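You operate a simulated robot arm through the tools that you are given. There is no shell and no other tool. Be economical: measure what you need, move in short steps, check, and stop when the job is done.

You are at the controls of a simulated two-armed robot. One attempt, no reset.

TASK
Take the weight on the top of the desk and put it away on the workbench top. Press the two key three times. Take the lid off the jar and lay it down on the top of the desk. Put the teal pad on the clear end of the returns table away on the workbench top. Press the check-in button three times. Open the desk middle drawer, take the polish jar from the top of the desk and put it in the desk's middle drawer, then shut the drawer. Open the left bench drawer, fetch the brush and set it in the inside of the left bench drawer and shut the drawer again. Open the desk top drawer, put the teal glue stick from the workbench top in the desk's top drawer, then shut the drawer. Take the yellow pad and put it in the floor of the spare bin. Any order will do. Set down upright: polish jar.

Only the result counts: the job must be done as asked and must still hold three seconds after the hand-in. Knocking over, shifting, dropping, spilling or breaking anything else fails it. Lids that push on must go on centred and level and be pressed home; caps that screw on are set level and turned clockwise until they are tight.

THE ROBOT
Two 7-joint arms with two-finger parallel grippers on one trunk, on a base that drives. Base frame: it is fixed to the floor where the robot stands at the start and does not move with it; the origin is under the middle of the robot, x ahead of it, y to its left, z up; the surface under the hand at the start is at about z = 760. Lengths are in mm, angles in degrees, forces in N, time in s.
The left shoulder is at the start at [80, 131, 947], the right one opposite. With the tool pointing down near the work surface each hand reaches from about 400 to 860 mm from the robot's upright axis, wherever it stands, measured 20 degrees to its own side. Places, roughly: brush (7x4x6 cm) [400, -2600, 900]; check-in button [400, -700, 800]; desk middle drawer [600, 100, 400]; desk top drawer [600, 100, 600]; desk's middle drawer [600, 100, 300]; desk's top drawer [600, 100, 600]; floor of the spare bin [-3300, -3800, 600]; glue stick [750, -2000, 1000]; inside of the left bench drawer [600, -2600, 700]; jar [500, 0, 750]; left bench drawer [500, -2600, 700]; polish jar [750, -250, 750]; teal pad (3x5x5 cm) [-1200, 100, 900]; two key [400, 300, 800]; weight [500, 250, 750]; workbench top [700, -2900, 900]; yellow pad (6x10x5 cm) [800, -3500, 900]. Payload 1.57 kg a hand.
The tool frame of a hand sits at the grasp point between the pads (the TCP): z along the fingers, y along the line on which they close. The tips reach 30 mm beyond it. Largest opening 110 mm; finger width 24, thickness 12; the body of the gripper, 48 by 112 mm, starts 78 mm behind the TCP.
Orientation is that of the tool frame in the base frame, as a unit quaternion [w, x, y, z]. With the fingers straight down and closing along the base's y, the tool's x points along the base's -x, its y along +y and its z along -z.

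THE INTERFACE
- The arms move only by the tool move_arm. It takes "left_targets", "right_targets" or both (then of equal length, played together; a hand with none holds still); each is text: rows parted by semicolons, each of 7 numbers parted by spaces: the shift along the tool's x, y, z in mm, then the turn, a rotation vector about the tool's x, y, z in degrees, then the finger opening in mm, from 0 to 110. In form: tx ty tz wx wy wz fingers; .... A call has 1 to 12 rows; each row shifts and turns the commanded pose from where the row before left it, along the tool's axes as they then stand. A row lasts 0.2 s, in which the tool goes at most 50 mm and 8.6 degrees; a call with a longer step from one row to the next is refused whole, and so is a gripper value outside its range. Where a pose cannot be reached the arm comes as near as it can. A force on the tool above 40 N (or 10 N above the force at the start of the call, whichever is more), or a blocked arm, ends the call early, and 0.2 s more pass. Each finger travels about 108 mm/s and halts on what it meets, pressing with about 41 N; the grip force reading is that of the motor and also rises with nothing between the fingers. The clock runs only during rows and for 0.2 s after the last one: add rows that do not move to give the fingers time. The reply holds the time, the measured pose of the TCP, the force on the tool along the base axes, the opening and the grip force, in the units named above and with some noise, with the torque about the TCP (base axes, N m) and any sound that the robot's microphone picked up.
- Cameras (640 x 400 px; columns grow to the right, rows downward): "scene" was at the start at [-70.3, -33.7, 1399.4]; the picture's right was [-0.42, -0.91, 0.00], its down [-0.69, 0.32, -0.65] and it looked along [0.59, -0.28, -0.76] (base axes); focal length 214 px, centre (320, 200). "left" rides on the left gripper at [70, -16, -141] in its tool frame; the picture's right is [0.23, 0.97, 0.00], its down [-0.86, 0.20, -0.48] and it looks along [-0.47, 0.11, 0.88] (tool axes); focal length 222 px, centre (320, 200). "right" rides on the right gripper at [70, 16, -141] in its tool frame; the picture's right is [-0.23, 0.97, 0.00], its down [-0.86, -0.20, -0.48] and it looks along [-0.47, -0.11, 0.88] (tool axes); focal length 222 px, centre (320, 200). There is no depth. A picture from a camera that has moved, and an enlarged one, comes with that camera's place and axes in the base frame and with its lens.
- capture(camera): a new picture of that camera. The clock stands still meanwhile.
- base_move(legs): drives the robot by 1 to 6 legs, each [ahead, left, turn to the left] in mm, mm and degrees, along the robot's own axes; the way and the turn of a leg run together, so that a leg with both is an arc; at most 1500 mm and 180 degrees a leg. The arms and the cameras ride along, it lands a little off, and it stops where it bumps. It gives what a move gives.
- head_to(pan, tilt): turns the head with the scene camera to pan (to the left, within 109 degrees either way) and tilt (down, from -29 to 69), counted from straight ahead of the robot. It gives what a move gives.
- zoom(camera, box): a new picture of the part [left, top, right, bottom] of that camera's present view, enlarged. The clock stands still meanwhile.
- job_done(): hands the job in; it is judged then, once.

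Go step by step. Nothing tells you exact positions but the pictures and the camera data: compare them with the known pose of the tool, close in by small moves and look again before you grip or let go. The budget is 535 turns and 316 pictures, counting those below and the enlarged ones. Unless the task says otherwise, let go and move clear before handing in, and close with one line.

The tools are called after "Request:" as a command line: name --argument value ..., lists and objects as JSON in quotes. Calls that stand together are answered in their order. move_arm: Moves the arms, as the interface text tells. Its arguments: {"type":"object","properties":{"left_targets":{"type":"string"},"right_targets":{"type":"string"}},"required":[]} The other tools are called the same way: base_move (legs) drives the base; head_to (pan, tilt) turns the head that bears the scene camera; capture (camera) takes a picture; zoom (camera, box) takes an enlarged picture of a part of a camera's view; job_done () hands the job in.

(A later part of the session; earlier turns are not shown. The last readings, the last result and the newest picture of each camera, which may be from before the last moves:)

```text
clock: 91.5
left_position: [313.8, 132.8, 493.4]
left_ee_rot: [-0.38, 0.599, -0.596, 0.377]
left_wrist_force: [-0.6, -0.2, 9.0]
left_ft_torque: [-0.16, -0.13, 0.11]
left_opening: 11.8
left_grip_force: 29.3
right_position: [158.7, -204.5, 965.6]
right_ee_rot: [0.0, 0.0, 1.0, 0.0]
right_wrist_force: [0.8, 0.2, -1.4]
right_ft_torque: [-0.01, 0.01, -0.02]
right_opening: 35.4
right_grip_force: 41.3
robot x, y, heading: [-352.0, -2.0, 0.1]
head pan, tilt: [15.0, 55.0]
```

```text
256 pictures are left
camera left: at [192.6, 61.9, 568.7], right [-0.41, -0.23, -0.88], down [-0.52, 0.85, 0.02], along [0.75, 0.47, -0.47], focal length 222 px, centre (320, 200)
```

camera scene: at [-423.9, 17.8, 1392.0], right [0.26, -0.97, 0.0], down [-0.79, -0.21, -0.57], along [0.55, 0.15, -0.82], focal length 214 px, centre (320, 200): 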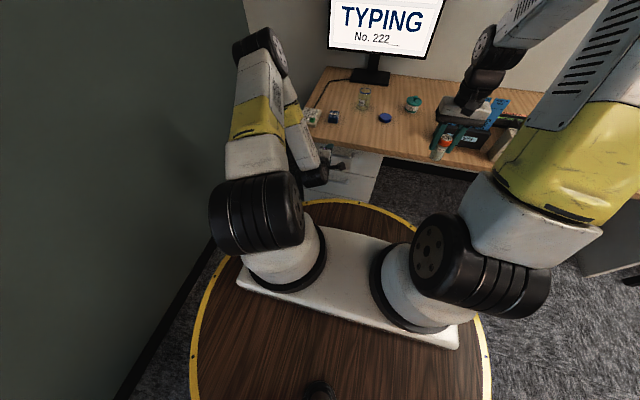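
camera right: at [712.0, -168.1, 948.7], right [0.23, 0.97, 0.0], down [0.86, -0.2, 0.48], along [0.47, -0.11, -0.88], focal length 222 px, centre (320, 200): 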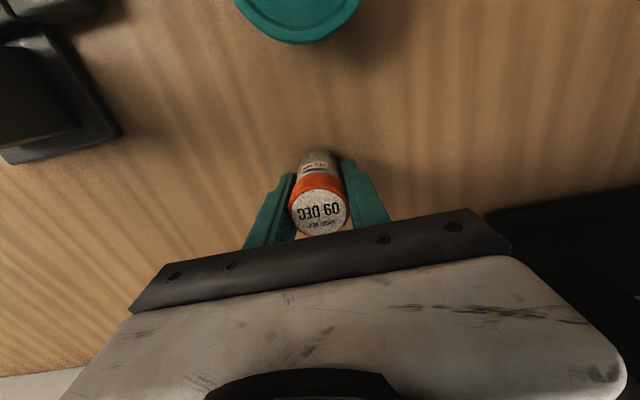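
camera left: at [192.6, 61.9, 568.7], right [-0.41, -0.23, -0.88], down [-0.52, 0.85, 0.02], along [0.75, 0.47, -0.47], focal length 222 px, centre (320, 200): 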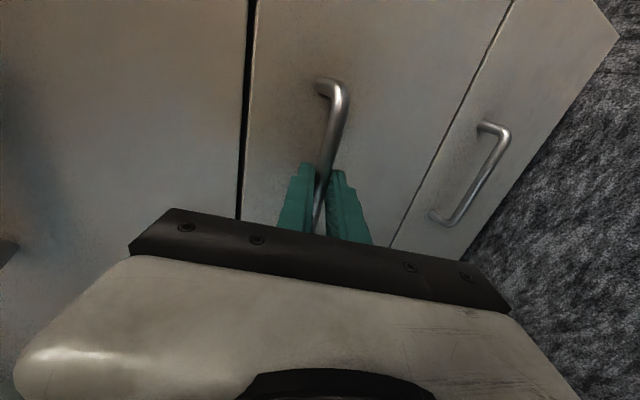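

Bar gripped. Pull the drawer by driving the base backward.

Request:
base_move --legs '[[-130, 0, 0]]'

Request:
capture --camera "scene"

```text
clock: 92.8
left_position: [182.3, 132.8, 495.2]
left_ee_rot: [-0.379, 0.598, -0.596, 0.378]
left_wrist_force: [2.8, 1.8, 14.3]
left_ft_torque: [-0.2, -0.23, -0.04]
left_opening: 11.8
left_grip_force: 28.6
right_position: [28.7, -203.8, 966.3]
right_ee_rot: [0.0, -0.001, 1.0, 0.0]
right_wrist_force: [0.5, 0.9, -0.7]
right_ft_torque: [0.01, 0.0, 0.01]
right_opening: 35.6
right_grip_force: 41.1
robot x, y, heading: [-486.8, -6.0, -0.0]
head pan, tilt: [15.0, 55.0]
```

```text
255 pictures are left
camera scene: at [-555.4, 17.6, 1392.0], right [0.26, -0.97, 0.0], down [-0.79, -0.21, -0.57], along [0.55, 0.15, -0.82], focal length 214 px, centre (320, 200)
```

scene: 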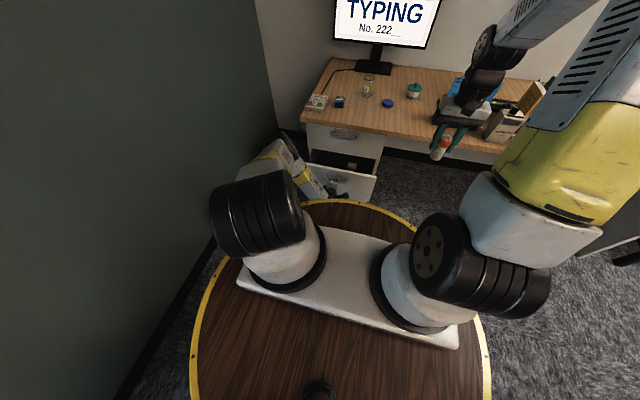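

Request:
base_move --legs '[[-130, 0, 0]]'

Request:
zoom --camera "scene" --box '[270, 90, 430, 190]'

```text
clock: 94.1
left_position: [51.7, 133.5, 493.5]
left_ee_rot: [-0.38, 0.598, -0.596, 0.378]
left_wrist_force: [2.0, 0.2, 3.5]
left_ft_torque: [-0.18, -0.06, -0.02]
left_opening: 11.7
left_grip_force: 29.0
right_position: [-101.8, -204.3, 967.0]
right_ee_rot: [0.0, 0.001, 1.0, 0.0]
right_wrist_force: [-0.3, 0.2, -0.9]
right_ft_torque: [-0.01, -0.01, 0.01]
right_opening: 35.7
right_grip_force: 41.3
robot x, y, heading: [-613.9, 0.8, -0.2]
head pan, tilt: [15.0, 55.0]
```

```text
4.00 times, centred on (350, 140) of scene
camera zoom: at [-685.5, 17.5, 1392.0], right [0.26, -0.97, 0.0], down [-0.79, -0.21, -0.57], along [0.55, 0.15, -0.82], focal length 858 px, centre (200, 440)
```

zoom: 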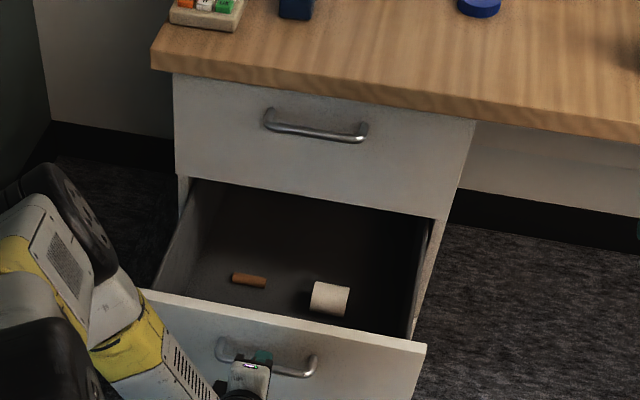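

The middle drawer is open about 260 mm, holding a stick and a roll at the back. I let go of the handle and lift the left hand clear.

Request:
move_arm --left_targets "0 0 0 0 0 0 30;0 0 0 0 0 0 60;0 0 -40 0 0 0 60;0 0 -40 0 0 0 60;-10 -40 -19 0 0 0 60;-10 -40 -19 0 0 0 60;-10 -40 -19 0 0 0 60;-10 -40 -19 0 0 0 60;-10 -40 -19 0 0 0 60;-10 -40 -19 0 0 0 60;-10 -40 -19 0 0 0 60;-10 -40 -19 0 0 0 60"

Request:
capture --camera "scene"

```text
clock: 96.7
left_position: [-21.0, 214.3, 882.0]
left_ee_rot: [-0.38, 0.598, -0.596, 0.378]
left_wrist_force: [0.0, -0.6, -0.2]
left_ft_torque: [0.03, -0.01, 0.01]
left_opening: 60.0
left_grip_force: 0.0
right_position: [-101.6, -206.1, 966.1]
right_ee_rot: [0.0, -0.001, 1.0, 0.0]
right_wrist_force: [0.0, -0.2, -0.9]
right_ft_torque: [-0.02, 0.0, 0.01]
right_opening: 35.5
right_grip_force: 41.0
robot x, y, heading: [-612.6, 2.5, 0.2]
head pan, tilt: [15.0, 55.0]
```

```text
253 pictures are left
camera scene: at [-685.1, 17.7, 1392.0], right [0.26, -0.97, 0.0], down [-0.79, -0.21, -0.57], along [0.55, 0.15, -0.82], focal length 214 px, centre (320, 200)
```

scene: 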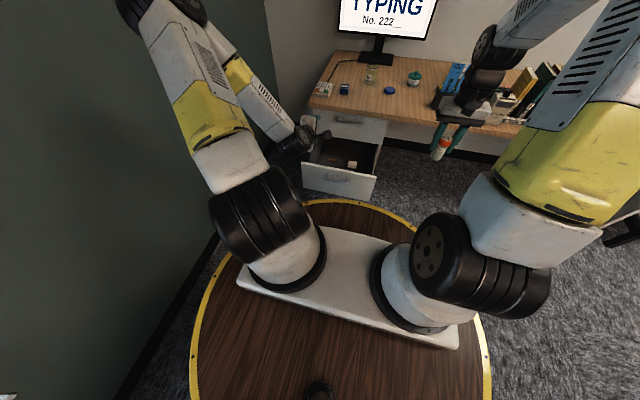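

Request:
move_arm --right_targets "0 0 0 0 0 -8.2 20;0 0 0 0 0 -8.2 20;0 0 0 0 0 -8.2 20;0 0 0 0 0 -8.2 20;0 0 0 0 0 -8.2 20;0 0 0 0 0 -8.2 20;0 0 0 0 0 -8.2 20;0 0 0 0 0 -8.2 20;0 0 0 0 0 -8.2 20;0 0 0 0 0 -8.2 20;0 0 0 0 0 -8 20" --left_targets "0 -20 0 0 0 0 60;0 -20 0 0 0 0 60;0 -20 0 0 0 0 60;0 0 0 0 0 0 60;0 0 0 0 0 0 60;0 0 0 0 0 0 60;0 0 0 0 0 0 60;0 0 0 0 0 0 60;0 0 0 0 0 0 60;0 0 0 0 0 0 60;0 0 0 0 0 0 60"

Request:
base_move --legs '[[280, 0, 0]]'

Request:
head_to --pan 5 --tilt 60

Request:
capture --camera "scene"

Request:
capture --camera "right"

```text
clock: 99.1
left_position: [5.3, 213.0, 935.0]
left_ee_rot: [-0.38, 0.599, -0.596, 0.377]
left_wrist_force: [-0.2, 0.7, 0.2]
left_ft_torque: [-0.01, 0.0, -0.01]
left_opening: 60.1
left_grip_force: 0.1
right_position: [-101.9, -205.3, 966.6]
right_ee_rot: [0.0, 0.708, -0.706, 0.0]
right_wrist_force: [-0.8, -0.2, -0.2]
right_ft_torque: [0.0, -0.01, 0.0]
right_opening: 35.5
right_grip_force: 41.5
robot x, y, heading: [-615.0, 1.3, 0.1]
head pan, tilt: [15.0, 55.0]
```

```text
clock: 101.1
left_position: [290.3, 210.0, 936.6]
left_ee_rot: [-0.379, 0.598, -0.597, 0.379]
left_wrist_force: [-0.4, 0.7, -0.2]
left_ft_torque: [0.03, -0.03, -0.03]
left_opening: 59.9
left_grip_force: 0.0
right_position: [182.5, -206.9, 966.6]
right_ee_rot: [0.0, -0.706, 0.708, 0.0]
right_wrist_force: [0.7, 0.2, -0.5]
right_ft_torque: [0.0, 0.0, -0.01]
right_opening: 35.5
right_grip_force: 41.3
robot x, y, heading: [-325.2, -0.3, -0.1]
head pan, tilt: [15.0, 55.0]
```

```text
clock: 101.8
left_position: [289.7, 210.5, 936.7]
left_ee_rot: [-0.379, 0.597, -0.597, 0.379]
left_wrist_force: [0.0, 0.1, 0.4]
left_ft_torque: [0.0, 0.02, -0.01]
left_opening: 59.8
left_grip_force: 0.0
right_position: [181.9, -208.3, 966.4]
right_ee_rot: [0.0, -0.705, 0.709, 0.001]
right_wrist_force: [-1.0, -0.1, -0.6]
right_ft_torque: [-0.02, 0.01, -0.02]
right_opening: 35.4
right_grip_force: 40.8
robot x, y, heading: [-330.7, -2.8, 0.1]
head pan, tilt: [5.0, 60.0]
```

```text
252 pictures are left
camera scene: at [-403.3, 4.7, 1385.9], right [0.08, -1.0, 0.0], down [-0.86, -0.07, -0.5], along [0.5, 0.04, -0.87], focal length 214 px, centre (320, 200)
```

scene: 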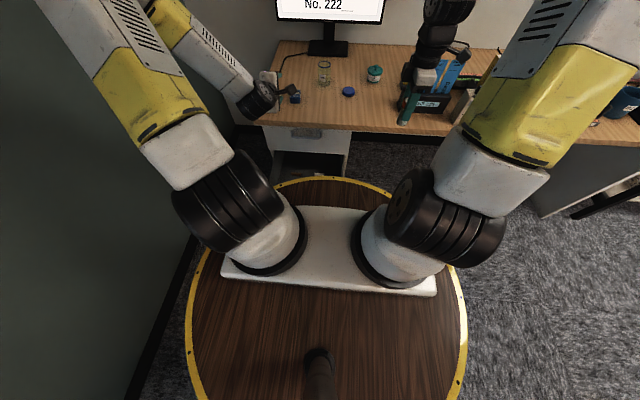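

```text
251 pictures are left
camera right: at [165.5, -275.8, 1108.5], right [-0.97, 0.23, 0.0], down [0.2, 0.85, 0.48], along [0.11, 0.47, -0.88], focal length 222 px, centre (320, 200)
```

right: 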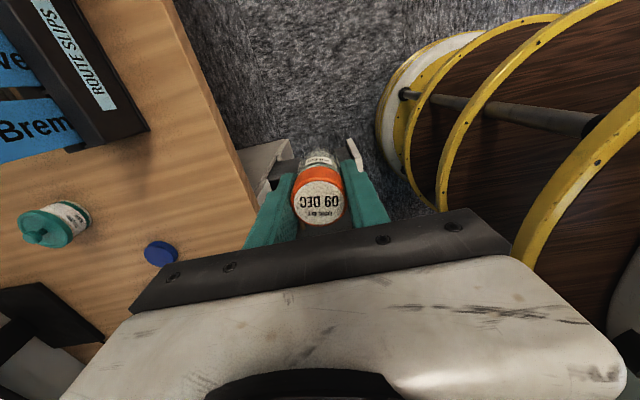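

Request:
move_arm --right_targets "-31 -2.3 30 0 0 0 20;-31 -2.3 30 0 0 0 20;-31 -2.3 30 0 0 0 20;-31 -2.3 30 0 0 0 20;-31 -2.3 30 0 0 0 20;-31 -2.3 30 0 0 0 20;-31 -2.3 30 0 0 0 20;-31 -2.3 30 0 0 0 20;0 0 0 0 0 0 20"

Request:
capture --camera "right"

Request:
capture --camera "left"

```text
clock: 103.8
left_position: [290.3, 210.0, 935.6]
left_ee_rot: [0.379, -0.597, 0.597, -0.379]
left_wrist_force: [0.7, -1.0, 0.5]
left_ft_torque: [-0.02, -0.01, 0.01]
left_opening: 60.2
left_grip_force: 0.0
right_position: [200.2, 42.3, 725.9]
right_ee_rot: [0.001, -0.706, 0.708, 0.0]
right_wrist_force: [0.0, -0.1, -0.7]
right_ft_torque: [-0.02, -0.03, 0.03]
right_opening: 35.3
right_grip_force: 41.1
robot x, y, heading: [-331.5, -1.6, -0.1]
head pan, tilt: [5.0, 60.0]
```

```text
250 pictures are left
camera right: at [183.6, -25.2, 868.8], right [-0.97, 0.23, 0.0], down [0.2, 0.85, 0.48], along [0.11, 0.47, -0.88], focal length 222 px, centre (320, 200)
```

right: 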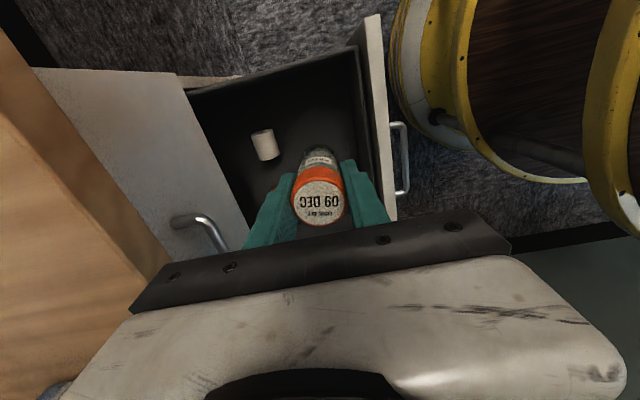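

```text
249 pictures are left
camera left: at [169.0, 139.4, 1011.0], right [-0.41, -0.23, -0.88], down [-0.52, 0.85, 0.02], along [0.75, 0.47, -0.47], focal length 222 px, centre (320, 200)
```

left: 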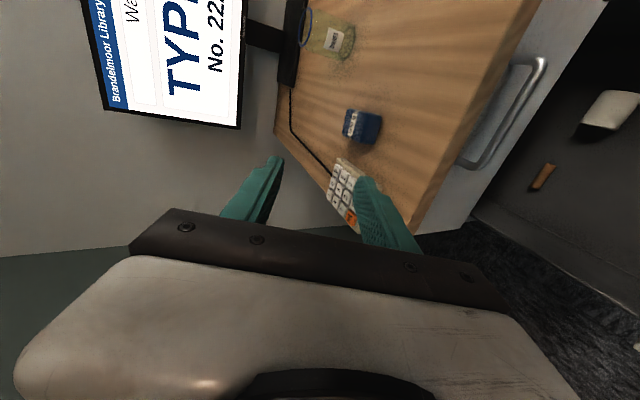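

Request:
move_arm --right_targets "0 0 45 0 0 0 20;0 0 45 0 0 0 20;0 0 45 0 0 0 20;0 0 45 0 0 0 20;0 0 45 0 0 0 20;0 0 0 0 0 0 20"

Request:
capture --camera "right"

Request:
zoom --camera "scene" --box '[240, 100, 400, 200]'

```text
clock: 105.2
left_position: [289.2, 209.8, 936.3]
left_ee_rot: [0.379, -0.597, 0.597, -0.38]
left_wrist_force: [-0.3, -0.2, 0.2]
left_ft_torque: [-0.01, 0.01, -0.02]
left_opening: 60.2
left_grip_force: 0.1
right_position: [200.7, 43.7, 499.9]
right_ee_rot: [0.001, -0.706, 0.708, 0.0]
right_wrist_force: [-0.2, 0.5, -1.1]
right_ft_torque: [-0.01, -0.02, -0.03]
right_opening: 35.6
right_grip_force: 41.0
robot x, y, heading: [-325.3, 3.5, -0.4]
head pan, tilt: [5.0, 60.0]
```

```text
248 pictures are left
camera right: at [184.4, -25.7, 641.5], right [-0.97, 0.23, 0.0], down [0.2, 0.85, 0.48], along [0.11, 0.47, -0.88], focal length 222 px, centre (320, 200)
```

right: 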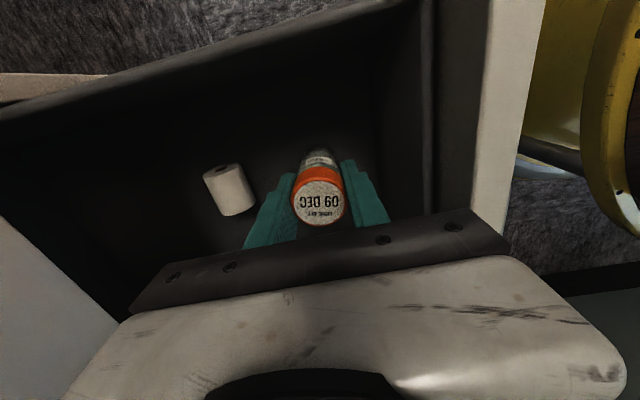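

```text
4.00 times, centred on (320, 150) of scene
camera zoom: at [-403.3, 4.7, 1385.9], right [0.08, -1.0, 0.0], down [-0.86, -0.07, -0.5], along [0.5, 0.04, -0.87], focal length 858 px, centre (320, 400)
```

zoom: 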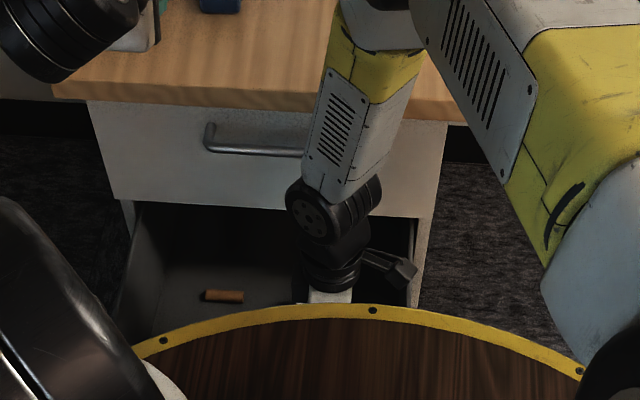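

Request:
move_arm --right_targets "0 0 35 0 0 0 20;0 0 25 0 0 0 20;0 0 10 0 0 0 20;0 0 5 0 0 0 20;0 0 5 0 0 0 20;0 0 0 0 0 0 20"

Request:
capture --camera "right"

Request:
zoom --camera "scene" --box '[270, 110, 350, 160]'

```text
clock: 106.6
left_position: [289.9, 210.1, 936.7]
left_ee_rot: [-0.379, 0.597, -0.597, 0.379]
left_wrist_force: [1.0, 0.3, -0.4]
left_ft_torque: [0.0, -0.04, 0.0]
left_opening: 59.9
left_grip_force: 0.2
right_position: [202.9, 42.1, 419.9]
right_ee_rot: [0.0, -0.706, 0.708, 0.0]
right_wrist_force: [-0.7, 0.3, -0.8]
right_ft_torque: [-0.04, 0.01, -0.03]
right_opening: 35.3
right_grip_force: 41.2
robot x, y, heading: [-328.6, -0.4, 0.0]
head pan, tilt: [5.0, 60.0]
```

```text
246 pictures are left
camera right: at [185.1, -27.0, 562.4], right [-0.97, 0.23, 0.0], down [0.2, 0.85, 0.48], along [0.11, 0.47, -0.88], focal length 222 px, centre (320, 200)
```

right: 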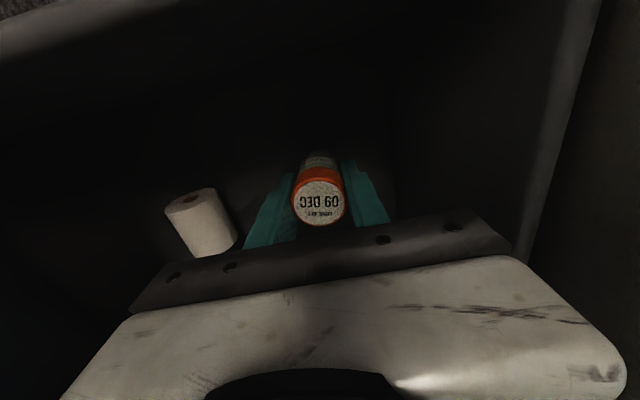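

```text
8.00 times, centred on (310, 135) of scene
camera zoom: at [-403.3, 4.7, 1385.9], right [0.08, -1.0, 0.0], down [-0.86, -0.07, -0.5], along [0.5, 0.04, -0.87], focal length 1716 px, centre (400, 720)
```

zoom: 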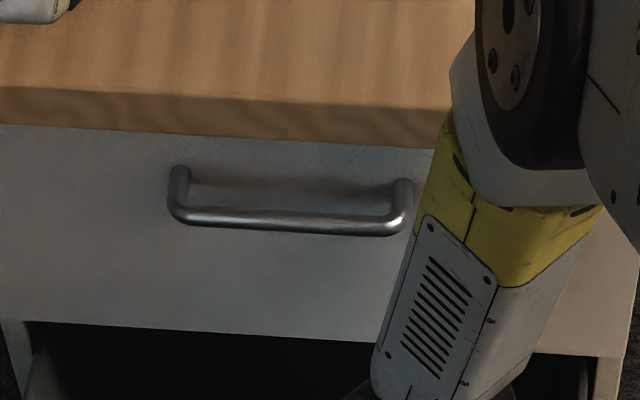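

Request:
move_arm --right_targets "0 0 4 0 0 0 20;0 0 4 0 0 0 20;0 0 3 0 0 0 20;0 0 0 0 0 0 20"

```text
clock: 107.6
left_position: [289.1, 209.6, 937.2]
left_ee_rot: [-0.379, 0.597, -0.597, 0.379]
left_wrist_force: [-0.4, 0.3, -0.2]
left_ft_torque: [0.05, 0.02, -0.04]
left_opening: 60.2
left_grip_force: 0.2
right_position: [200.9, 40.5, 408.8]
right_ee_rot: [0.0, -0.706, 0.709, 0.0]
right_wrist_force: [-1.1, 0.0, -0.8]
right_ft_torque: [0.0, 0.0, 0.01]
right_opening: 35.2
right_grip_force: 40.9
robot x, y, heading: [-326.4, -2.4, -0.4]
head pan, tilt: [5.0, 60.0]
```

Request:
move_arm --right_targets "0 0 3 0 0 0 20;0 0 3 0 0 0 20;0 0 2 0 0 0 20;0 0 0 0 0 0 20"

```text
clock: 108.6
left_position: [290.5, 210.5, 936.6]
left_ee_rot: [0.378, -0.597, 0.597, -0.379]
left_wrist_force: [-0.4, 0.4, 0.7]
left_ft_torque: [0.0, 0.03, 0.02]
left_opening: 59.8
left_grip_force: 0.2
right_position: [201.8, 39.2, 402.5]
right_ee_rot: [0.0, -0.706, 0.708, 0.001]
right_wrist_force: [0.0, -0.9, 3.4]
right_ft_torque: [0.0, 0.02, 0.02]
right_opening: 35.5
right_grip_force: 41.7
robot x, y, heading: [-327.5, -1.7, -0.4]
head pan, tilt: [5.0, 60.0]
```

Contact with the drawer floor. Release and lift straight up.

Request:
move_arm --right_targets "0 0 0 0 0 0 40;0 0 0 0 0 0 55;0 0 0 0 0 0 65;0 0 -20 0 0 0 65;0 0 -40 0 0 0 65;0 0 -45 0 0 0 65;0 0 -45 0 0 0 65;0 0 0 0 0 0 65"

Request:
capture --camera "right"

```text
clock: 110.4
left_position: [290.3, 209.8, 936.1]
left_ee_rot: [0.379, -0.597, 0.597, -0.379]
left_wrist_force: [0.5, 0.2, -0.1]
left_ft_torque: [-0.05, -0.02, -0.02]
left_opening: 59.9
left_grip_force: 0.1
right_position: [200.6, 40.5, 552.9]
right_ee_rot: [0.0, -0.706, 0.709, -0.001]
right_wrist_force: [0.9, 0.1, -0.3]
right_ft_torque: [-0.03, -0.01, 0.03]
right_opening: 65.1
right_grip_force: 0.0
robot x, y, heading: [-330.4, 0.2, -0.1]
head pan, tilt: [5.0, 60.0]
```

```text
244 pictures are left
camera right: at [184.5, -27.8, 695.2], right [-0.97, 0.23, 0.0], down [0.2, 0.85, 0.48], along [0.11, 0.47, -0.88], focal length 222 px, centre (320, 200)
```

right: 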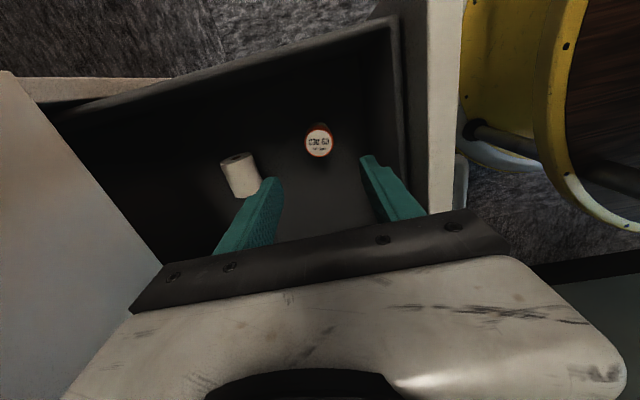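

Jar stands upright in the drawer. Raise the right hand and back the base off, then push the drawer shut with the left fist.

Request:
move_arm --right_targets "0 0 -45 0 0 0 65;0 0 -45 0 0 0 65;0 0 -45 0 0 0 65;0 0 -45 0 0 0 65;20 0 -40 0 0 0 65;20 0 -40 0 0 0 65;20 0 -40 0 0 0 65;20 0 -40 0 0 0 65;30 0 -30 0 0 0 65;40 0 -10 0 0 0 65;40 0 0 0 0 0 65;40 0 0 0 0 0 65" --left_targets "0 0 0 0 0 0 50;0 0 0 0 0 0 40;0 0 0 0 0 0 30;0 0 0 0 0 0 20;0 0 0 0 0 0 10;0 0 0 0 0 0 0;0 0 0 0 0 0 0;0 0 0 0 0 0 0;0 0 0 0 0 0 0;0 0 0 0 0 0 0;0 0 0 0 0 0 0;0 0 0 0 0 0 0"

Request:
base_move --legs '[[-300, 0, 0]]'

```text
clock: 113.0
left_position: [290.8, 210.0, 935.9]
left_ee_rot: [-0.379, 0.597, -0.597, 0.379]
left_wrist_force: [-0.7, 0.0, 0.1]
left_ft_torque: [0.0, 0.04, -0.04]
left_opening: 0.0
left_grip_force: 21.1
right_position: [202.6, -192.2, 930.1]
right_ee_rot: [0.0, -0.706, 0.708, 0.0]
right_wrist_force: [-0.2, -0.2, -0.2]
right_ft_torque: [-0.01, 0.02, -0.02]
right_opening: 65.1
right_grip_force: 0.0
robot x, y, heading: [-329.8, -0.1, -0.1]
head pan, tilt: [5.0, 60.0]
```

```text
clock: 115.1
left_position: [-10.9, 209.4, 936.4]
left_ee_rot: [0.378, -0.596, 0.598, -0.379]
left_wrist_force: [-0.2, 1.0, 0.1]
left_ft_torque: [0.01, 0.03, 0.0]
left_opening: 0.3
left_grip_force: 21.1
right_position: [-101.5, -191.3, 929.1]
right_ee_rot: [0.0, -0.704, 0.711, 0.001]
right_wrist_force: [0.6, -0.8, 0.0]
right_ft_torque: [0.01, 0.0, -0.01]
right_opening: 65.3
right_grip_force: 0.0
robot x, y, heading: [-630.5, 2.7, -0.6]
head pan, tilt: [5.0, 60.0]
```

Request:
move_arm --left_targets "7.2 39.6 20.6 0 0 0 0;7.2 39.6 20.6 0 0 0 0;7.2 39.6 20.6 0 0 0 0;7.2 39.6 20.6 0 0 0 0;7.2 39.6 20.6 0 0 0 0;7.2 39.6 20.6 0 0 0 0;7.2 39.6 20.6 0 0 0 0;7.2 39.6 20.6 0 0 0 0;7.2 39.6 20.6 0 0 0 0;7.2 39.6 20.6 0 0 0 0;7.2 39.6 20.6 0 0 0 0;0 0 0 0 0 0 0"

Request:
capture --camera "left"

```text
clock: 117.7
left_position: [7.6, 130.9, 446.3]
left_ee_rot: [0.378, -0.596, 0.598, -0.379]
left_wrist_force: [0.3, -0.1, 0.5]
left_ft_torque: [-0.02, -0.01, -0.02]
left_opening: 0.0
left_grip_force: 21.4
right_position: [-101.7, -191.3, 929.1]
right_ee_rot: [0.0, -0.704, 0.711, 0.0]
right_wrist_force: [-0.2, 0.9, 0.0]
right_ft_torque: [0.05, -0.01, 0.03]
right_opening: 65.2
right_grip_force: 0.1
robot x, y, heading: [-632.4, -0.0, -0.6]
head pan, tilt: [5.0, 60.0]
```

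```text
243 pictures are left
camera left: at [-113.8, 60.6, 520.2], right [-0.42, -0.23, -0.88], down [-0.51, 0.86, 0.02], along [0.75, 0.46, -0.47], focal length 222 px, centre (320, 200)
```

left: 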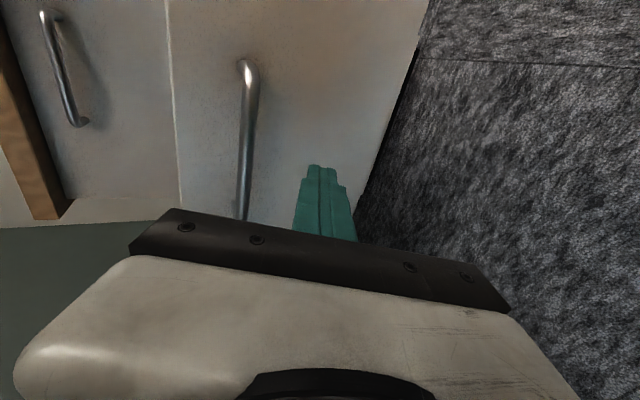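

Request:
base_move --legs '[[120, 0, 0], [120, 0, 0]]'

Request:
head_to --pan 10 --tilt 55

Request:
zoom --camera "scene" --box '[240, 80, 400, 180]'

```text
clock: 119.7
left_position: [247.7, 132.4, 446.3]
left_ee_rot: [-0.379, 0.597, -0.596, 0.38]
left_wrist_force: [0.0, 0.2, 0.3]
left_ft_torque: [-0.01, -0.03, -0.01]
left_opening: 0.0
left_grip_force: 21.4
right_position: [139.0, -191.1, 929.9]
right_ee_rot: [0.0, -0.705, 0.71, 0.0]
right_wrist_force: [0.4, 0.4, -0.5]
right_ft_torque: [-0.01, 0.02, -0.04]
right_opening: 64.9
right_grip_force: 0.0
robot x, y, heading: [-389.7, 1.0, -0.2]
head pan, tilt: [5.0, 60.0]
```

```text
clock: 120.4
left_position: [247.8, 130.9, 445.8]
left_ee_rot: [0.379, -0.597, 0.597, -0.379]
left_wrist_force: [-0.1, -0.3, -0.6]
left_ft_torque: [0.01, 0.0, 0.0]
left_opening: 0.1
left_grip_force: 21.6
right_position: [140.0, -191.2, 929.4]
right_ee_rot: [0.0, -0.705, 0.709, 0.0]
right_wrist_force: [1.2, -0.4, 0.7]
right_ft_torque: [-0.05, -0.03, 0.01]
right_opening: 65.2
right_grip_force: 0.0
robot x, y, heading: [-393.4, 1.1, -0.3]
head pan, tilt: [10.0, 55.0]
```

```text
4.00 times, centred on (320, 130) of scene
camera zoom: at [-460.7, 11.7, 1392.0], right [0.17, -0.99, 0.0], down [-0.81, -0.14, -0.57], along [0.56, 0.1, -0.82], focal length 858 px, centre (320, 480)
```

zoom: 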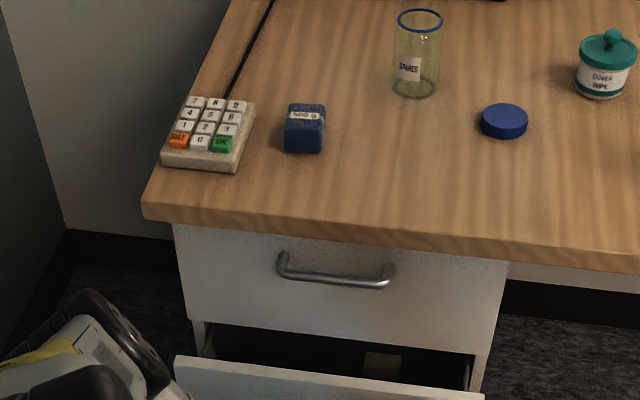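

Request:
move_arm --left_targets "0 -3.8 8.2 0 0 0 0;0 -3.8 8.2 0 0 0 0;0 -3.8 8.2 0 0 0 0;0 -3.8 8.2 0 0 0 0;0 -3.8 8.2 0 0 0 0;0 -3.8 8.2 0 0 0 0;0 -3.8 8.2 0 0 0 0;0 -3.8 8.2 0 0 0 0;0 -3 6 0 0 0 0;0 0 0 0 0 0 0"

Request:
zoom --camera "scene" --box '[240, 80, 400, 180]'

```text
clock: 122.6
left_position: [326.9, 130.1, 444.5]
left_ee_rot: [0.379, -0.597, 0.598, -0.378]
left_wrist_force: [-1.0, -0.2, 0.1]
left_ft_torque: [0.0, 0.01, -0.03]
left_opening: 0.2
left_grip_force: 21.1
right_position: [139.7, -190.3, 930.0]
right_ee_rot: [-0.001, -0.705, 0.709, 0.0]
right_wrist_force: [-0.3, 0.2, 0.0]
right_ft_torque: [-0.02, 0.0, 0.01]
right_opening: 64.9
right_grip_force: 0.1
robot x, y, heading: [-395.6, 0.1, -0.4]
head pan, tilt: [10.0, 55.0]
```

```text
4.00 times, centred on (320, 130) of scene
camera zoom: at [-460.6, 11.7, 1392.0], right [0.17, -0.99, 0.0], down [-0.81, -0.14, -0.57], along [0.57, 0.1, -0.82], focal length 858 px, centre (320, 480)
```

zoom: 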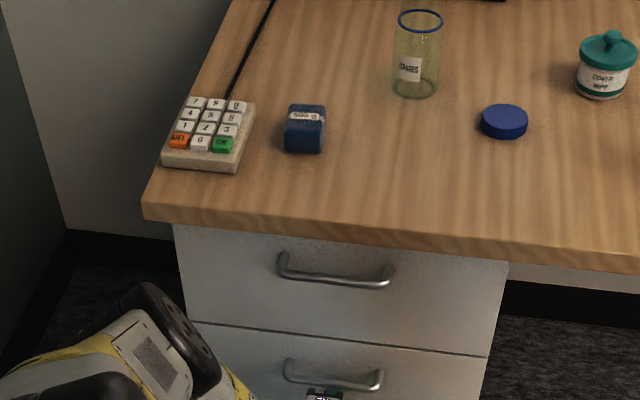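

Request:
move_arm --left_targets "0 -1.3 2.7 0 0 0 0;0 -1.3 2.7 0 0 0 0;0 -1 2 0 0 0 0;0 0 0 0 0 0 0"

Request:
zoom --camera "scene" --box '[270, 130, 350, 180]'

```text
clock: 123.2
left_position: [328.9, 131.9, 445.4]
left_ee_rot: [0.38, -0.596, 0.597, -0.379]
left_wrist_force: [-16.3, 0.2, 15.6]
left_ft_torque: [0.01, -0.5, 0.05]
left_opening: 0.0
left_grip_force: 21.4
right_position: [139.1, -191.2, 930.4]
right_ee_rot: [0.0, -0.705, 0.709, 0.0]
right_wrist_force: [-0.9, 0.3, -0.1]
right_ft_torque: [0.01, 0.03, -0.02]
right_opening: 65.0
right_grip_force: 0.1
robot x, y, heading: [-392.2, 1.9, -0.3]
head pan, tilt: [10.0, 55.0]
stopped in row 3 (left hand): the force on the tool passed its limit at 46 N (the readings are from after the stop); the commanded pose is now the measured one
```

```text
8.00 times, centred on (310, 155) of scene
camera zoom: at [-462.0, 11.6, 1391.9], right [0.17, -0.99, 0.0], down [-0.81, -0.14, -0.57], along [0.57, 0.1, -0.82], focal length 1716 px, centre (400, 560)
```

zoom: 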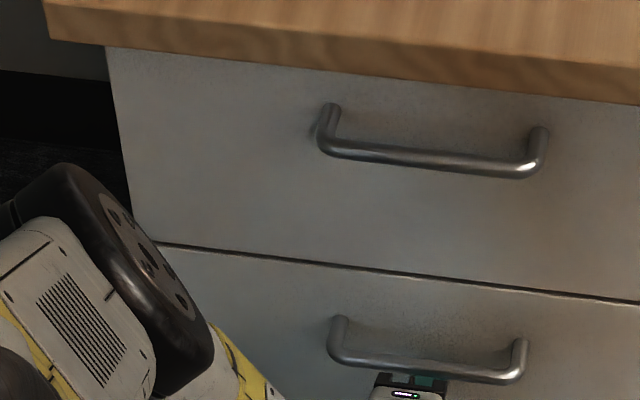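

Drawer is shut firmly. Retract the left hand and bring it back to a downward pose for the weight.

Request:
move_arm --left_targets "0 0 -45 0 0 0 0;0 0 -45 0 0 0 0;0 -42 -20 0 0 0 10;0 -42 -20 0 0 0 20;0 -42 -20 0 0 0 40;0 -42 -20 0 0 0 60;0 -42 -20 0 0 0 80;0 -42 -20 0 0 0 90;0 -42 -20 0 0 0 90;0 -42 -20 0 0 0 90;0 -42 -20 0 0 0 90;0 -42 -20 0 0 0 90"

Request:
move_arm --left_targets "0 0 0 -8.1 0 0 90;0 0 0 -8.1 0 0 90;0 0 0 -8.1 0 0 90;0 0 0 -8.1 0 0 90;0 0 0 -8.1 0 0 90;0 0 0 -8.1 0 0 90;0 0 0 -8.1 0 0 90;0 0 0 -8.2 0 0 90;0 0 0 0 0 8.5 90;0 0 0 0 0 8.5 90;0 0 0 0 0 8.5 90;0 0 0 0 0 8.5 90"

Request:
move_arm --left_targets "0 0 0 0 0 8.5 90;0 0 0 0 0 8.5 90;0 0 0 0 0 8.5 90;0 0 0 0 0 8.5 90;0 0 0 0 0 8.5 90;0 0 0 0 0 8.5 90;0 0 0 0 0 5 90;0 0 0 0 0 0 90"

Request:
base_move --legs '[[390, 0, 0]]'

Request:
capture --camera "left"

```text
clock: 125.8
left_position: [249.0, 132.5, 949.1]
left_ee_rot: [-0.378, 0.598, -0.597, 0.378]
left_wrist_force: [0.4, 0.1, 0.1]
left_ft_torque: [0.01, 0.04, 0.02]
left_opening: 89.9
left_grip_force: 0.0
right_position: [139.2, -190.9, 929.8]
right_ee_rot: [0.0, -0.705, 0.709, 0.001]
right_wrist_force: [0.3, -0.4, -0.6]
right_ft_torque: [-0.03, 0.01, -0.03]
right_opening: 64.9
right_grip_force: 0.0
robot x, y, heading: [-393.4, -0.3, -0.2]
head pan, tilt: [10.0, 55.0]
```

```text
clock: 128.4
left_position: [246.3, 131.0, 948.3]
left_ee_rot: [0.0, -0.468, 0.884, 0.001]
left_wrist_force: [0.0, 0.4, -0.1]
left_ft_torque: [0.0, 0.02, 0.01]
left_opening: 90.2
left_grip_force: 0.1
right_position: [139.6, -191.2, 929.7]
right_ee_rot: [0.0, -0.706, 0.709, 0.0]
right_wrist_force: [-0.9, 0.5, -0.3]
right_ft_torque: [0.02, 0.0, 0.03]
right_opening: 64.8
right_grip_force: 0.0
robot x, y, heading: [-388.7, -1.8, -0.2]
head pan, tilt: [10.0, 55.0]
```

```text
clock: 130.2
left_position: [247.4, 131.3, 947.6]
left_ee_rot: [-0.002, 0.001, 1.0, 0.0]
left_wrist_force: [0.2, -0.9, 0.2]
left_ft_torque: [0.02, -0.02, 0.02]
left_opening: 90.1
left_grip_force: 0.1
right_position: [139.9, -190.4, 928.3]
right_ee_rot: [0.0, -0.705, 0.709, 0.0]
right_wrist_force: [0.0, -0.7, -1.1]
right_ft_torque: [0.0, -0.01, 0.01]
right_opening: 65.1
right_grip_force: 0.0
robot x, y, heading: [-392.0, 2.2, 0.1]
head pan, tilt: [10.0, 55.0]
```

```text
clock: 132.7
left_position: [635.0, 127.7, 948.6]
left_ee_rot: [-0.001, 0.001, 1.0, 0.001]
left_wrist_force: [0.1, 0.3, 0.1]
left_ft_torque: [-0.03, -0.01, 0.02]
left_opening: 89.8
left_grip_force: 0.0
right_position: [526.7, -194.1, 930.6]
right_ee_rot: [0.0, -0.705, 0.71, 0.0]
right_wrist_force: [-0.2, 0.1, -0.7]
right_ft_torque: [-0.01, -0.01, 0.0]
right_opening: 65.1
right_grip_force: 0.1
robot x, y, heading: [-7.1, -0.0, -0.6]
head pan, tilt: [10.0, 55.0]
```

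```text
239 pictures are left
camera left: at [565.5, 111.1, 1089.6], right [-0.22, 0.97, 0.0], down [0.86, 0.2, 0.48], along [0.46, 0.11, -0.88], focal length 222 px, centre (320, 200)
```

left: 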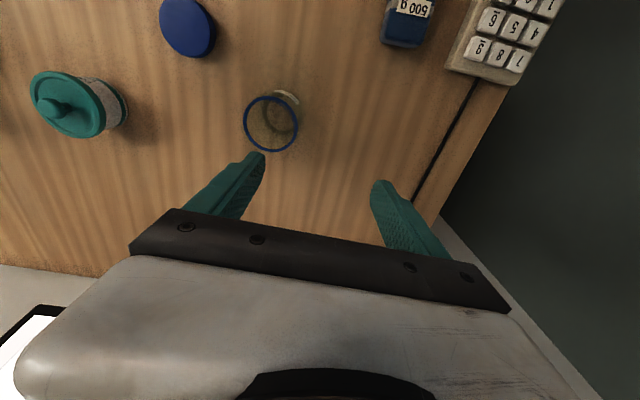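

Request:
move_arm --left_targets "41 15.3 5 0 0 0 90;41 15.3 5 0 0 0 90;41 15.3 5 0 0 0 90;41 15.3 5 0 0 0 90;0 0 0 0 0 0 90"

Request:
capture --camera "left"

```text
clock: 133.9
left_position: [468.3, 191.0, 926.7]
left_ee_rot: [-0.001, 0.002, 1.0, 0.0]
left_wrist_force: [-0.7, 0.5, 0.0]
left_ft_torque: [0.0, 0.0, 0.0]
left_opening: 89.8
left_grip_force: 0.0
right_position: [525.8, -193.8, 928.9]
right_ee_rot: [0.0, -0.705, 0.71, 0.0]
right_wrist_force: [-1.1, 0.2, -0.1]
right_ft_torque: [-0.02, 0.01, -0.02]
right_opening: 65.1
right_grip_force: 0.1
robot x, y, heading: [-1.9, -5.3, -0.4]
head pan, tilt: [10.0, 55.0]
```

```text
238 pictures are left
camera left: at [399.8, 173.7, 1068.7], right [-0.22, 0.97, 0.0], down [0.86, 0.2, 0.48], along [0.46, 0.11, -0.88], focal length 222 px, centre (320, 200)
```

left: 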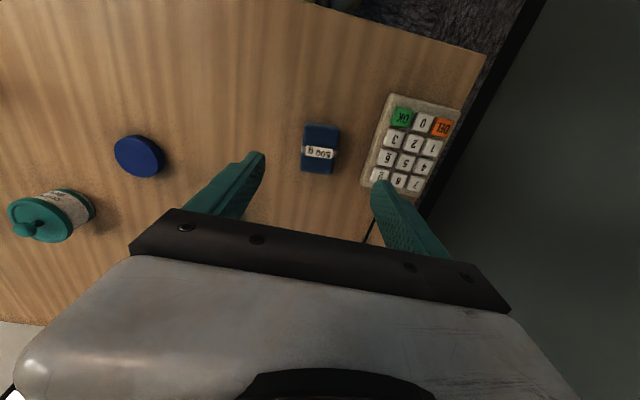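

Request:
move_arm --left_targets "-3.5 1 40 0 0 -5.6 70;0 0 45 0 0 0 70;0 0 35 0 0 0 70;0 0 10 0 0 0 70;0 0 0 0 0 0 70"

Request:
capture --camera "left"

```text
clock: 135.1
left_position: [475.1, 191.5, 798.4]
left_ee_rot: [0.0, -0.048, 0.999, 0.0]
left_wrist_force: [0.2, -1.3, -0.5]
left_ft_torque: [0.02, -0.03, -0.02]
left_opening: 69.8
left_grip_force: 0.1
right_position: [526.7, -194.8, 929.5]
right_ee_rot: [0.001, -0.704, 0.71, 0.0]
right_wrist_force: [-0.1, -1.1, 0.4]
right_ft_torque: [0.02, 0.02, -0.01]
right_opening: 65.2
right_grip_force: 0.1
robot x, y, heading: [-1.8, -2.7, -0.7]
head pan, tilt: [10.0, 55.0]
```

```text
237 pictures are left
camera left: at [407.7, 167.6, 939.5], right [-0.32, 0.95, 0.0], down [0.83, 0.28, 0.48], along [0.45, 0.15, -0.88], focal length 222 px, centre (320, 200)
```

left: 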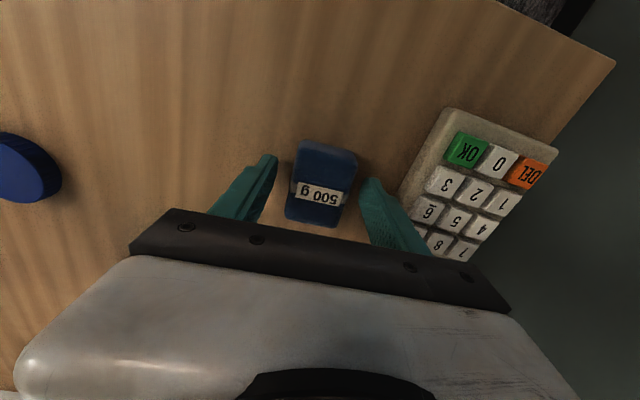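

Request:
move_arm --left_targets "0 0 0 0 0 0 55;0 0 0 0 0 0 45;0 0 0 0 0 0 35;0 0 0 0 0 0 25;0 0 0 0 0 0 25;0 0 -20 0 0 0 25;0 0 -40 0 0 0 25;0 0 -40 0 0 0 25;0 0 -40 0 0 0 25"

Request:
capture --camera "left"

```text
clock: 137.1
left_position: [474.6, 189.1, 937.0]
left_ee_rot: [-0.002, -0.047, 0.999, 0.001]
left_wrist_force: [0.6, 0.3, -5.2]
left_ft_torque: [0.0, 0.03, 0.04]
left_opening: 45.7
left_grip_force: 40.7
right_position: [526.0, -194.5, 929.3]
right_ee_rot: [0.0, -0.705, 0.71, -0.001]
right_wrist_force: [0.4, 0.7, -0.5]
right_ft_torque: [-0.06, -0.03, 0.01]
right_opening: 64.9
right_grip_force: 0.1
robot x, y, heading: [-6.1, 2.4, -0.5]
head pan, tilt: [10.0, 55.0]
```

```text
236 pictures are left
camera left: at [406.1, 165.3, 1079.4], right [-0.32, 0.95, 0.0], down [0.83, 0.28, 0.48], along [0.45, 0.15, -0.88], focal length 222 px, centre (320, 200)
```

left: 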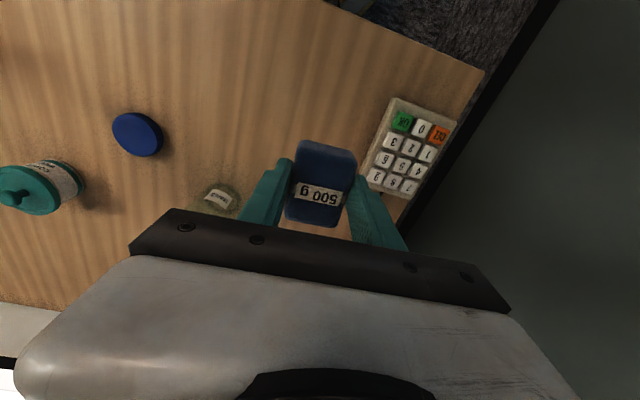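

Weight is held. Raise both hands, back off a little and slide right toward the check-in button.

Request:
move_arm --left_targets "0 0 -40 0 0 0 25;0 0 -40 0 0 0 25;0 0 -40 0 0 0 25;0 0 0 0 0 0 25;0 0 0 0 0 0 25;0 0 0 0 0 0 25;0 0 0 0 0 0 25;0 0 0 0 0 0 25;0 0 0 0 0 0 25;0 0 0 0 0 0 25;0 0 0 0 0 0 25" --right_targets "0 0 -40 0 0 8.2 40;0 0 -40 0 0 8.2 20;0 0 -40 0 0 8.2 0;0 0 0 0 0 8.2 0;0 0 0 0 0 8.2 0;0 0 0 0 0 8.2 0;0 0 0 0 0 8.2 0;0 0 0 0 0 8.2 0;0 0 0 0 0 8.2 0;0 0 0 0 0 8.2 0;0 0 0 0 0 8 0"

Request:
base_move --legs '[[-100, 0, 0], [0, -420, 0]]'

Request:
head_to --pan -30 --tilt 50

Request:
capture --camera "scene"

Request:
capture --camera "right"

```text
clock: 139.5
left_position: [475.5, 190.8, 1058.6]
left_ee_rot: [-0.001, -0.048, 0.999, 0.0]
left_wrist_force: [0.5, -0.9, -4.2]
left_ft_torque: [-0.01, 0.01, 0.0]
left_opening: 45.5
left_grip_force: 40.8
right_position: [526.7, -194.3, 1048.9]
right_ee_rot: [-0.001, 0.005, 1.0, 0.001]
right_wrist_force: [0.1, 0.4, -0.6]
right_ft_torque: [-0.04, -0.01, 0.0]
right_opening: 0.0
right_grip_force: 20.9
robot x, y, heading: [-5.1, 0.6, -0.2]
head pan, tilt: [10.0, 55.0]
```

```text
clock: 142.8
left_position: [370.2, -229.1, 1059.1]
left_ee_rot: [-0.001, -0.046, 0.999, -0.001]
left_wrist_force: [-0.4, 0.0, -4.8]
left_ft_torque: [-0.02, 0.02, 0.01]
left_opening: 45.6
left_grip_force: 41.3
right_position: [420.9, -615.7, 1049.7]
right_ee_rot: [-0.001, 0.005, 1.0, -0.001]
right_wrist_force: [0.2, -0.6, 0.4]
right_ft_torque: [0.0, 0.04, 0.02]
right_opening: 0.0
right_grip_force: 21.3
robot x, y, heading: [-110.8, -420.5, -0.6]
head pan, tilt: [10.0, 55.0]
```

```text
clock: 143.9
left_position: [370.6, -229.9, 1059.0]
left_ee_rot: [-0.001, -0.045, 0.999, 0.0]
left_wrist_force: [0.4, -1.0, -5.0]
left_ft_torque: [0.0, 0.04, -0.01]
left_opening: 45.7
left_grip_force: 41.2
right_position: [420.4, -616.4, 1049.7]
right_ee_rot: [0.0, 0.005, 1.0, 0.001]
right_wrist_force: [1.2, 0.2, 0.3]
right_ft_torque: [0.0, -0.02, 0.0]
right_opening: 0.0
right_grip_force: 21.3
robot x, y, heading: [-107.5, -420.6, -0.6]
head pan, tilt: [-30.0, 50.0]
```

```text
235 pictures are left
camera scene: at [-183.2, -460.1, 1398.5], right [-0.51, -0.86, 0.0], down [-0.66, 0.39, -0.64], along [0.55, -0.33, -0.77], focal length 214 px, centre (320, 200)
```

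scene: 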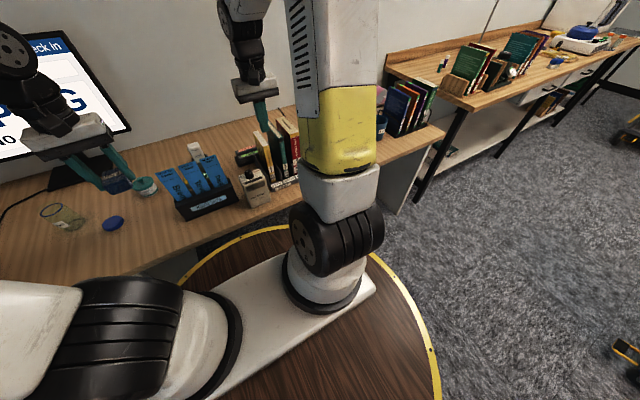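

```text
234 pictures are left
camera right: at [351.0, -597.3, 1191.5], right [0.24, 0.97, 0.0], down [0.85, -0.21, 0.48], along [0.46, -0.11, -0.88], focal length 222 px, centre (320, 200)
```

right: 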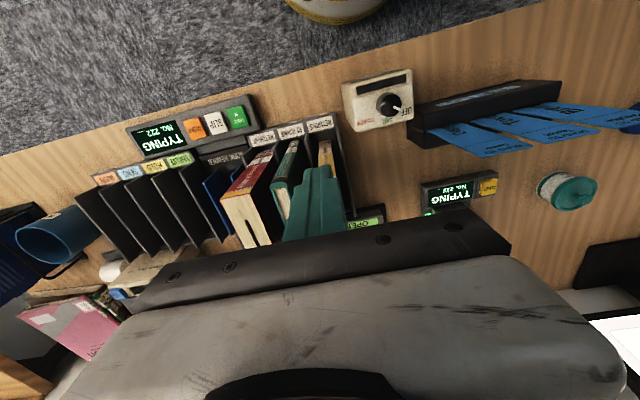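

Request:
zoom --camera "right" --box '[120, 80, 280, 180]'

Request:
move_arm --right_targets "16.3 -43 0 0 0 0 0;16.3 -43 0 0 0 0 0;16.3 -43 0 0 0 0 0;0 0 45 0 0 0 0;0 0 45 0 0 0 0;0 0 45 0 0 0 0;0 0 35 0 0 0 0;0 0 0 0 0 0 0"

Request:
capture --camera "right"

```text
4.00 times, centred on (200, 130) of right
camera zoom: at [351.0, -597.3, 1191.5], right [0.24, 0.97, 0.0], down [0.85, -0.21, 0.48], along [0.46, -0.11, -0.88], focal length 888 px, centre (800, 480)
```

zoom: 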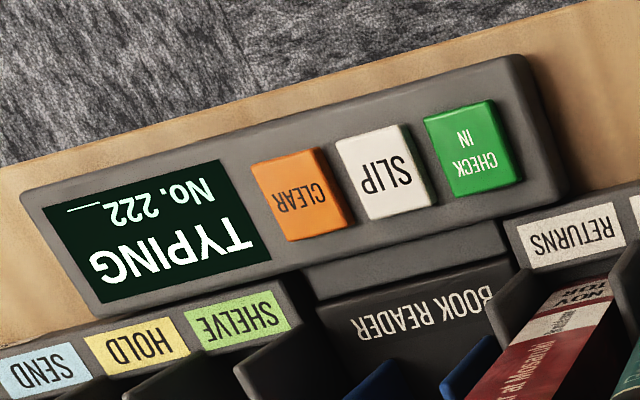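

```text
clock: 145.7
left_position: [370.4, -230.8, 1057.8]
left_ee_rot: [0.0, -0.046, 0.999, 0.0]
left_wrist_force: [0.6, 0.3, -4.8]
left_ft_torque: [0.0, 0.02, 0.01]
left_opening: 45.4
left_grip_force: 41.3
right_position: [371.1, -743.4, 881.4]
right_ee_rot: [0.0, 0.006, 1.0, 0.0]
right_wrist_force: [-0.3, -0.2, -0.4]
right_ft_torque: [-0.01, -0.01, 0.01]
right_opening: 0.0
right_grip_force: 21.2
robot x, y, heading: [-110.7, -419.6, -0.6]
head pan, tilt: [-30.0, 50.0]
```

```text
232 pictures are left
camera right: at [300.8, -725.3, 1022.7], right [0.24, 0.97, 0.0], down [0.85, -0.21, 0.48], along [0.47, -0.11, -0.88], focal length 222 px, centre (320, 200)
```

right: 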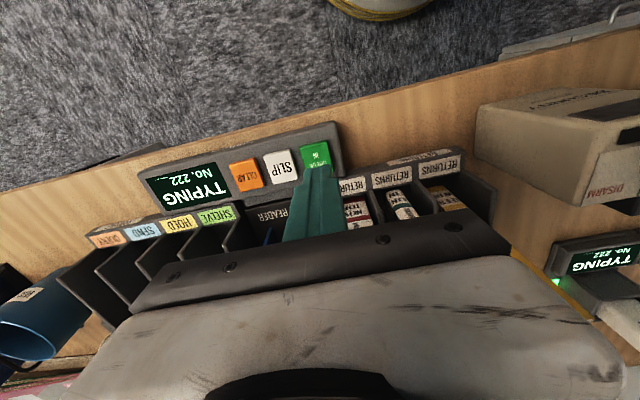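

Request:
head_to --pan -45 --tilt 40

Request:
zoom --camera "scene" --box '[180, 100, 420, 250]'

```text
clock: 146.4
left_position: [370.0, -230.4, 1058.5]
left_ee_rot: [-0.001, -0.045, 0.999, 0.0]
left_wrist_force: [-0.1, -0.5, -4.9]
left_ft_torque: [-0.04, 0.01, 0.03]
left_opening: 45.6
left_grip_force: 41.6
right_position: [370.3, -743.5, 880.8]
right_ee_rot: [0.0, 0.005, 1.0, -0.001]
right_wrist_force: [-0.8, 0.3, 0.8]
right_ft_torque: [-0.01, 0.01, 0.01]
right_opening: 0.3
right_grip_force: 21.0
robot x, y, heading: [-109.2, -422.1, -0.7]
head pan, tilt: [-45.0, 40.0]
```

```text
2.67 times, centred on (300, 175) of scene
camera zoom: at [-190.0, -481.7, 1412.6], right [-0.71, -0.7, 0.0], down [-0.45, 0.46, -0.77], along [0.54, -0.55, -0.64], focal length 572 px, centre (373, 267)
```

zoom: 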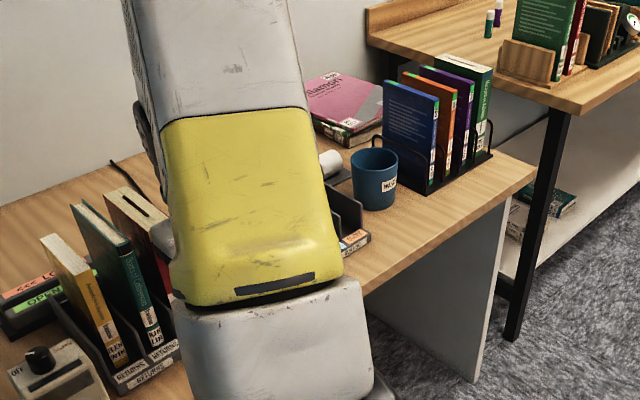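

Request:
move_arm --right_targets "-3.5 -2.5 40 0 0 0 0;0 0 12 0 0 0 0;0 0 6 0 0 0 0;0 0 4 0 0 0 0;0 0 3 0 0 0 0;0 0 0 0 0 0 0"

Request:
zoom --camera "right" --box '[200, 60, 440, 210]'

```text
clock: 147.8
left_position: [370.7, -228.8, 1059.0]
left_ee_rot: [-0.001, -0.045, 0.999, 0.0]
left_wrist_force: [-0.2, 0.2, -4.7]
left_ft_torque: [-0.03, 0.01, 0.01]
left_opening: 45.5
left_grip_force: 41.2
right_position: [372.3, -746.4, 816.8]
right_ee_rot: [0.0, 0.005, 1.0, -0.001]
right_wrist_force: [-10.8, 5.8, 35.9]
right_ft_torque: [0.14, 0.47, -0.02]
right_opening: 0.0
right_grip_force: 21.3
robot x, y, heading: [-111.3, -426.6, -0.4]
head pan, tilt: [-45.0, 40.0]
heard: click
```

```text
2.67 times, centred on (320, 135) of right
camera zoom: at [302.7, -727.0, 958.0], right [0.24, 0.97, 0.0], down [0.85, -0.21, 0.48], along [0.47, -0.11, -0.88], focal length 592 px, centre (320, 373)
```

zoom: 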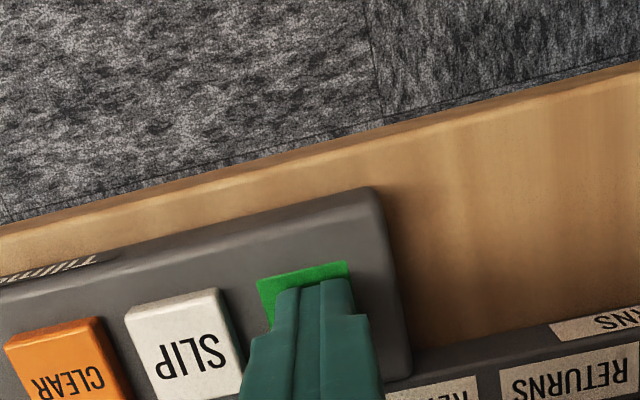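

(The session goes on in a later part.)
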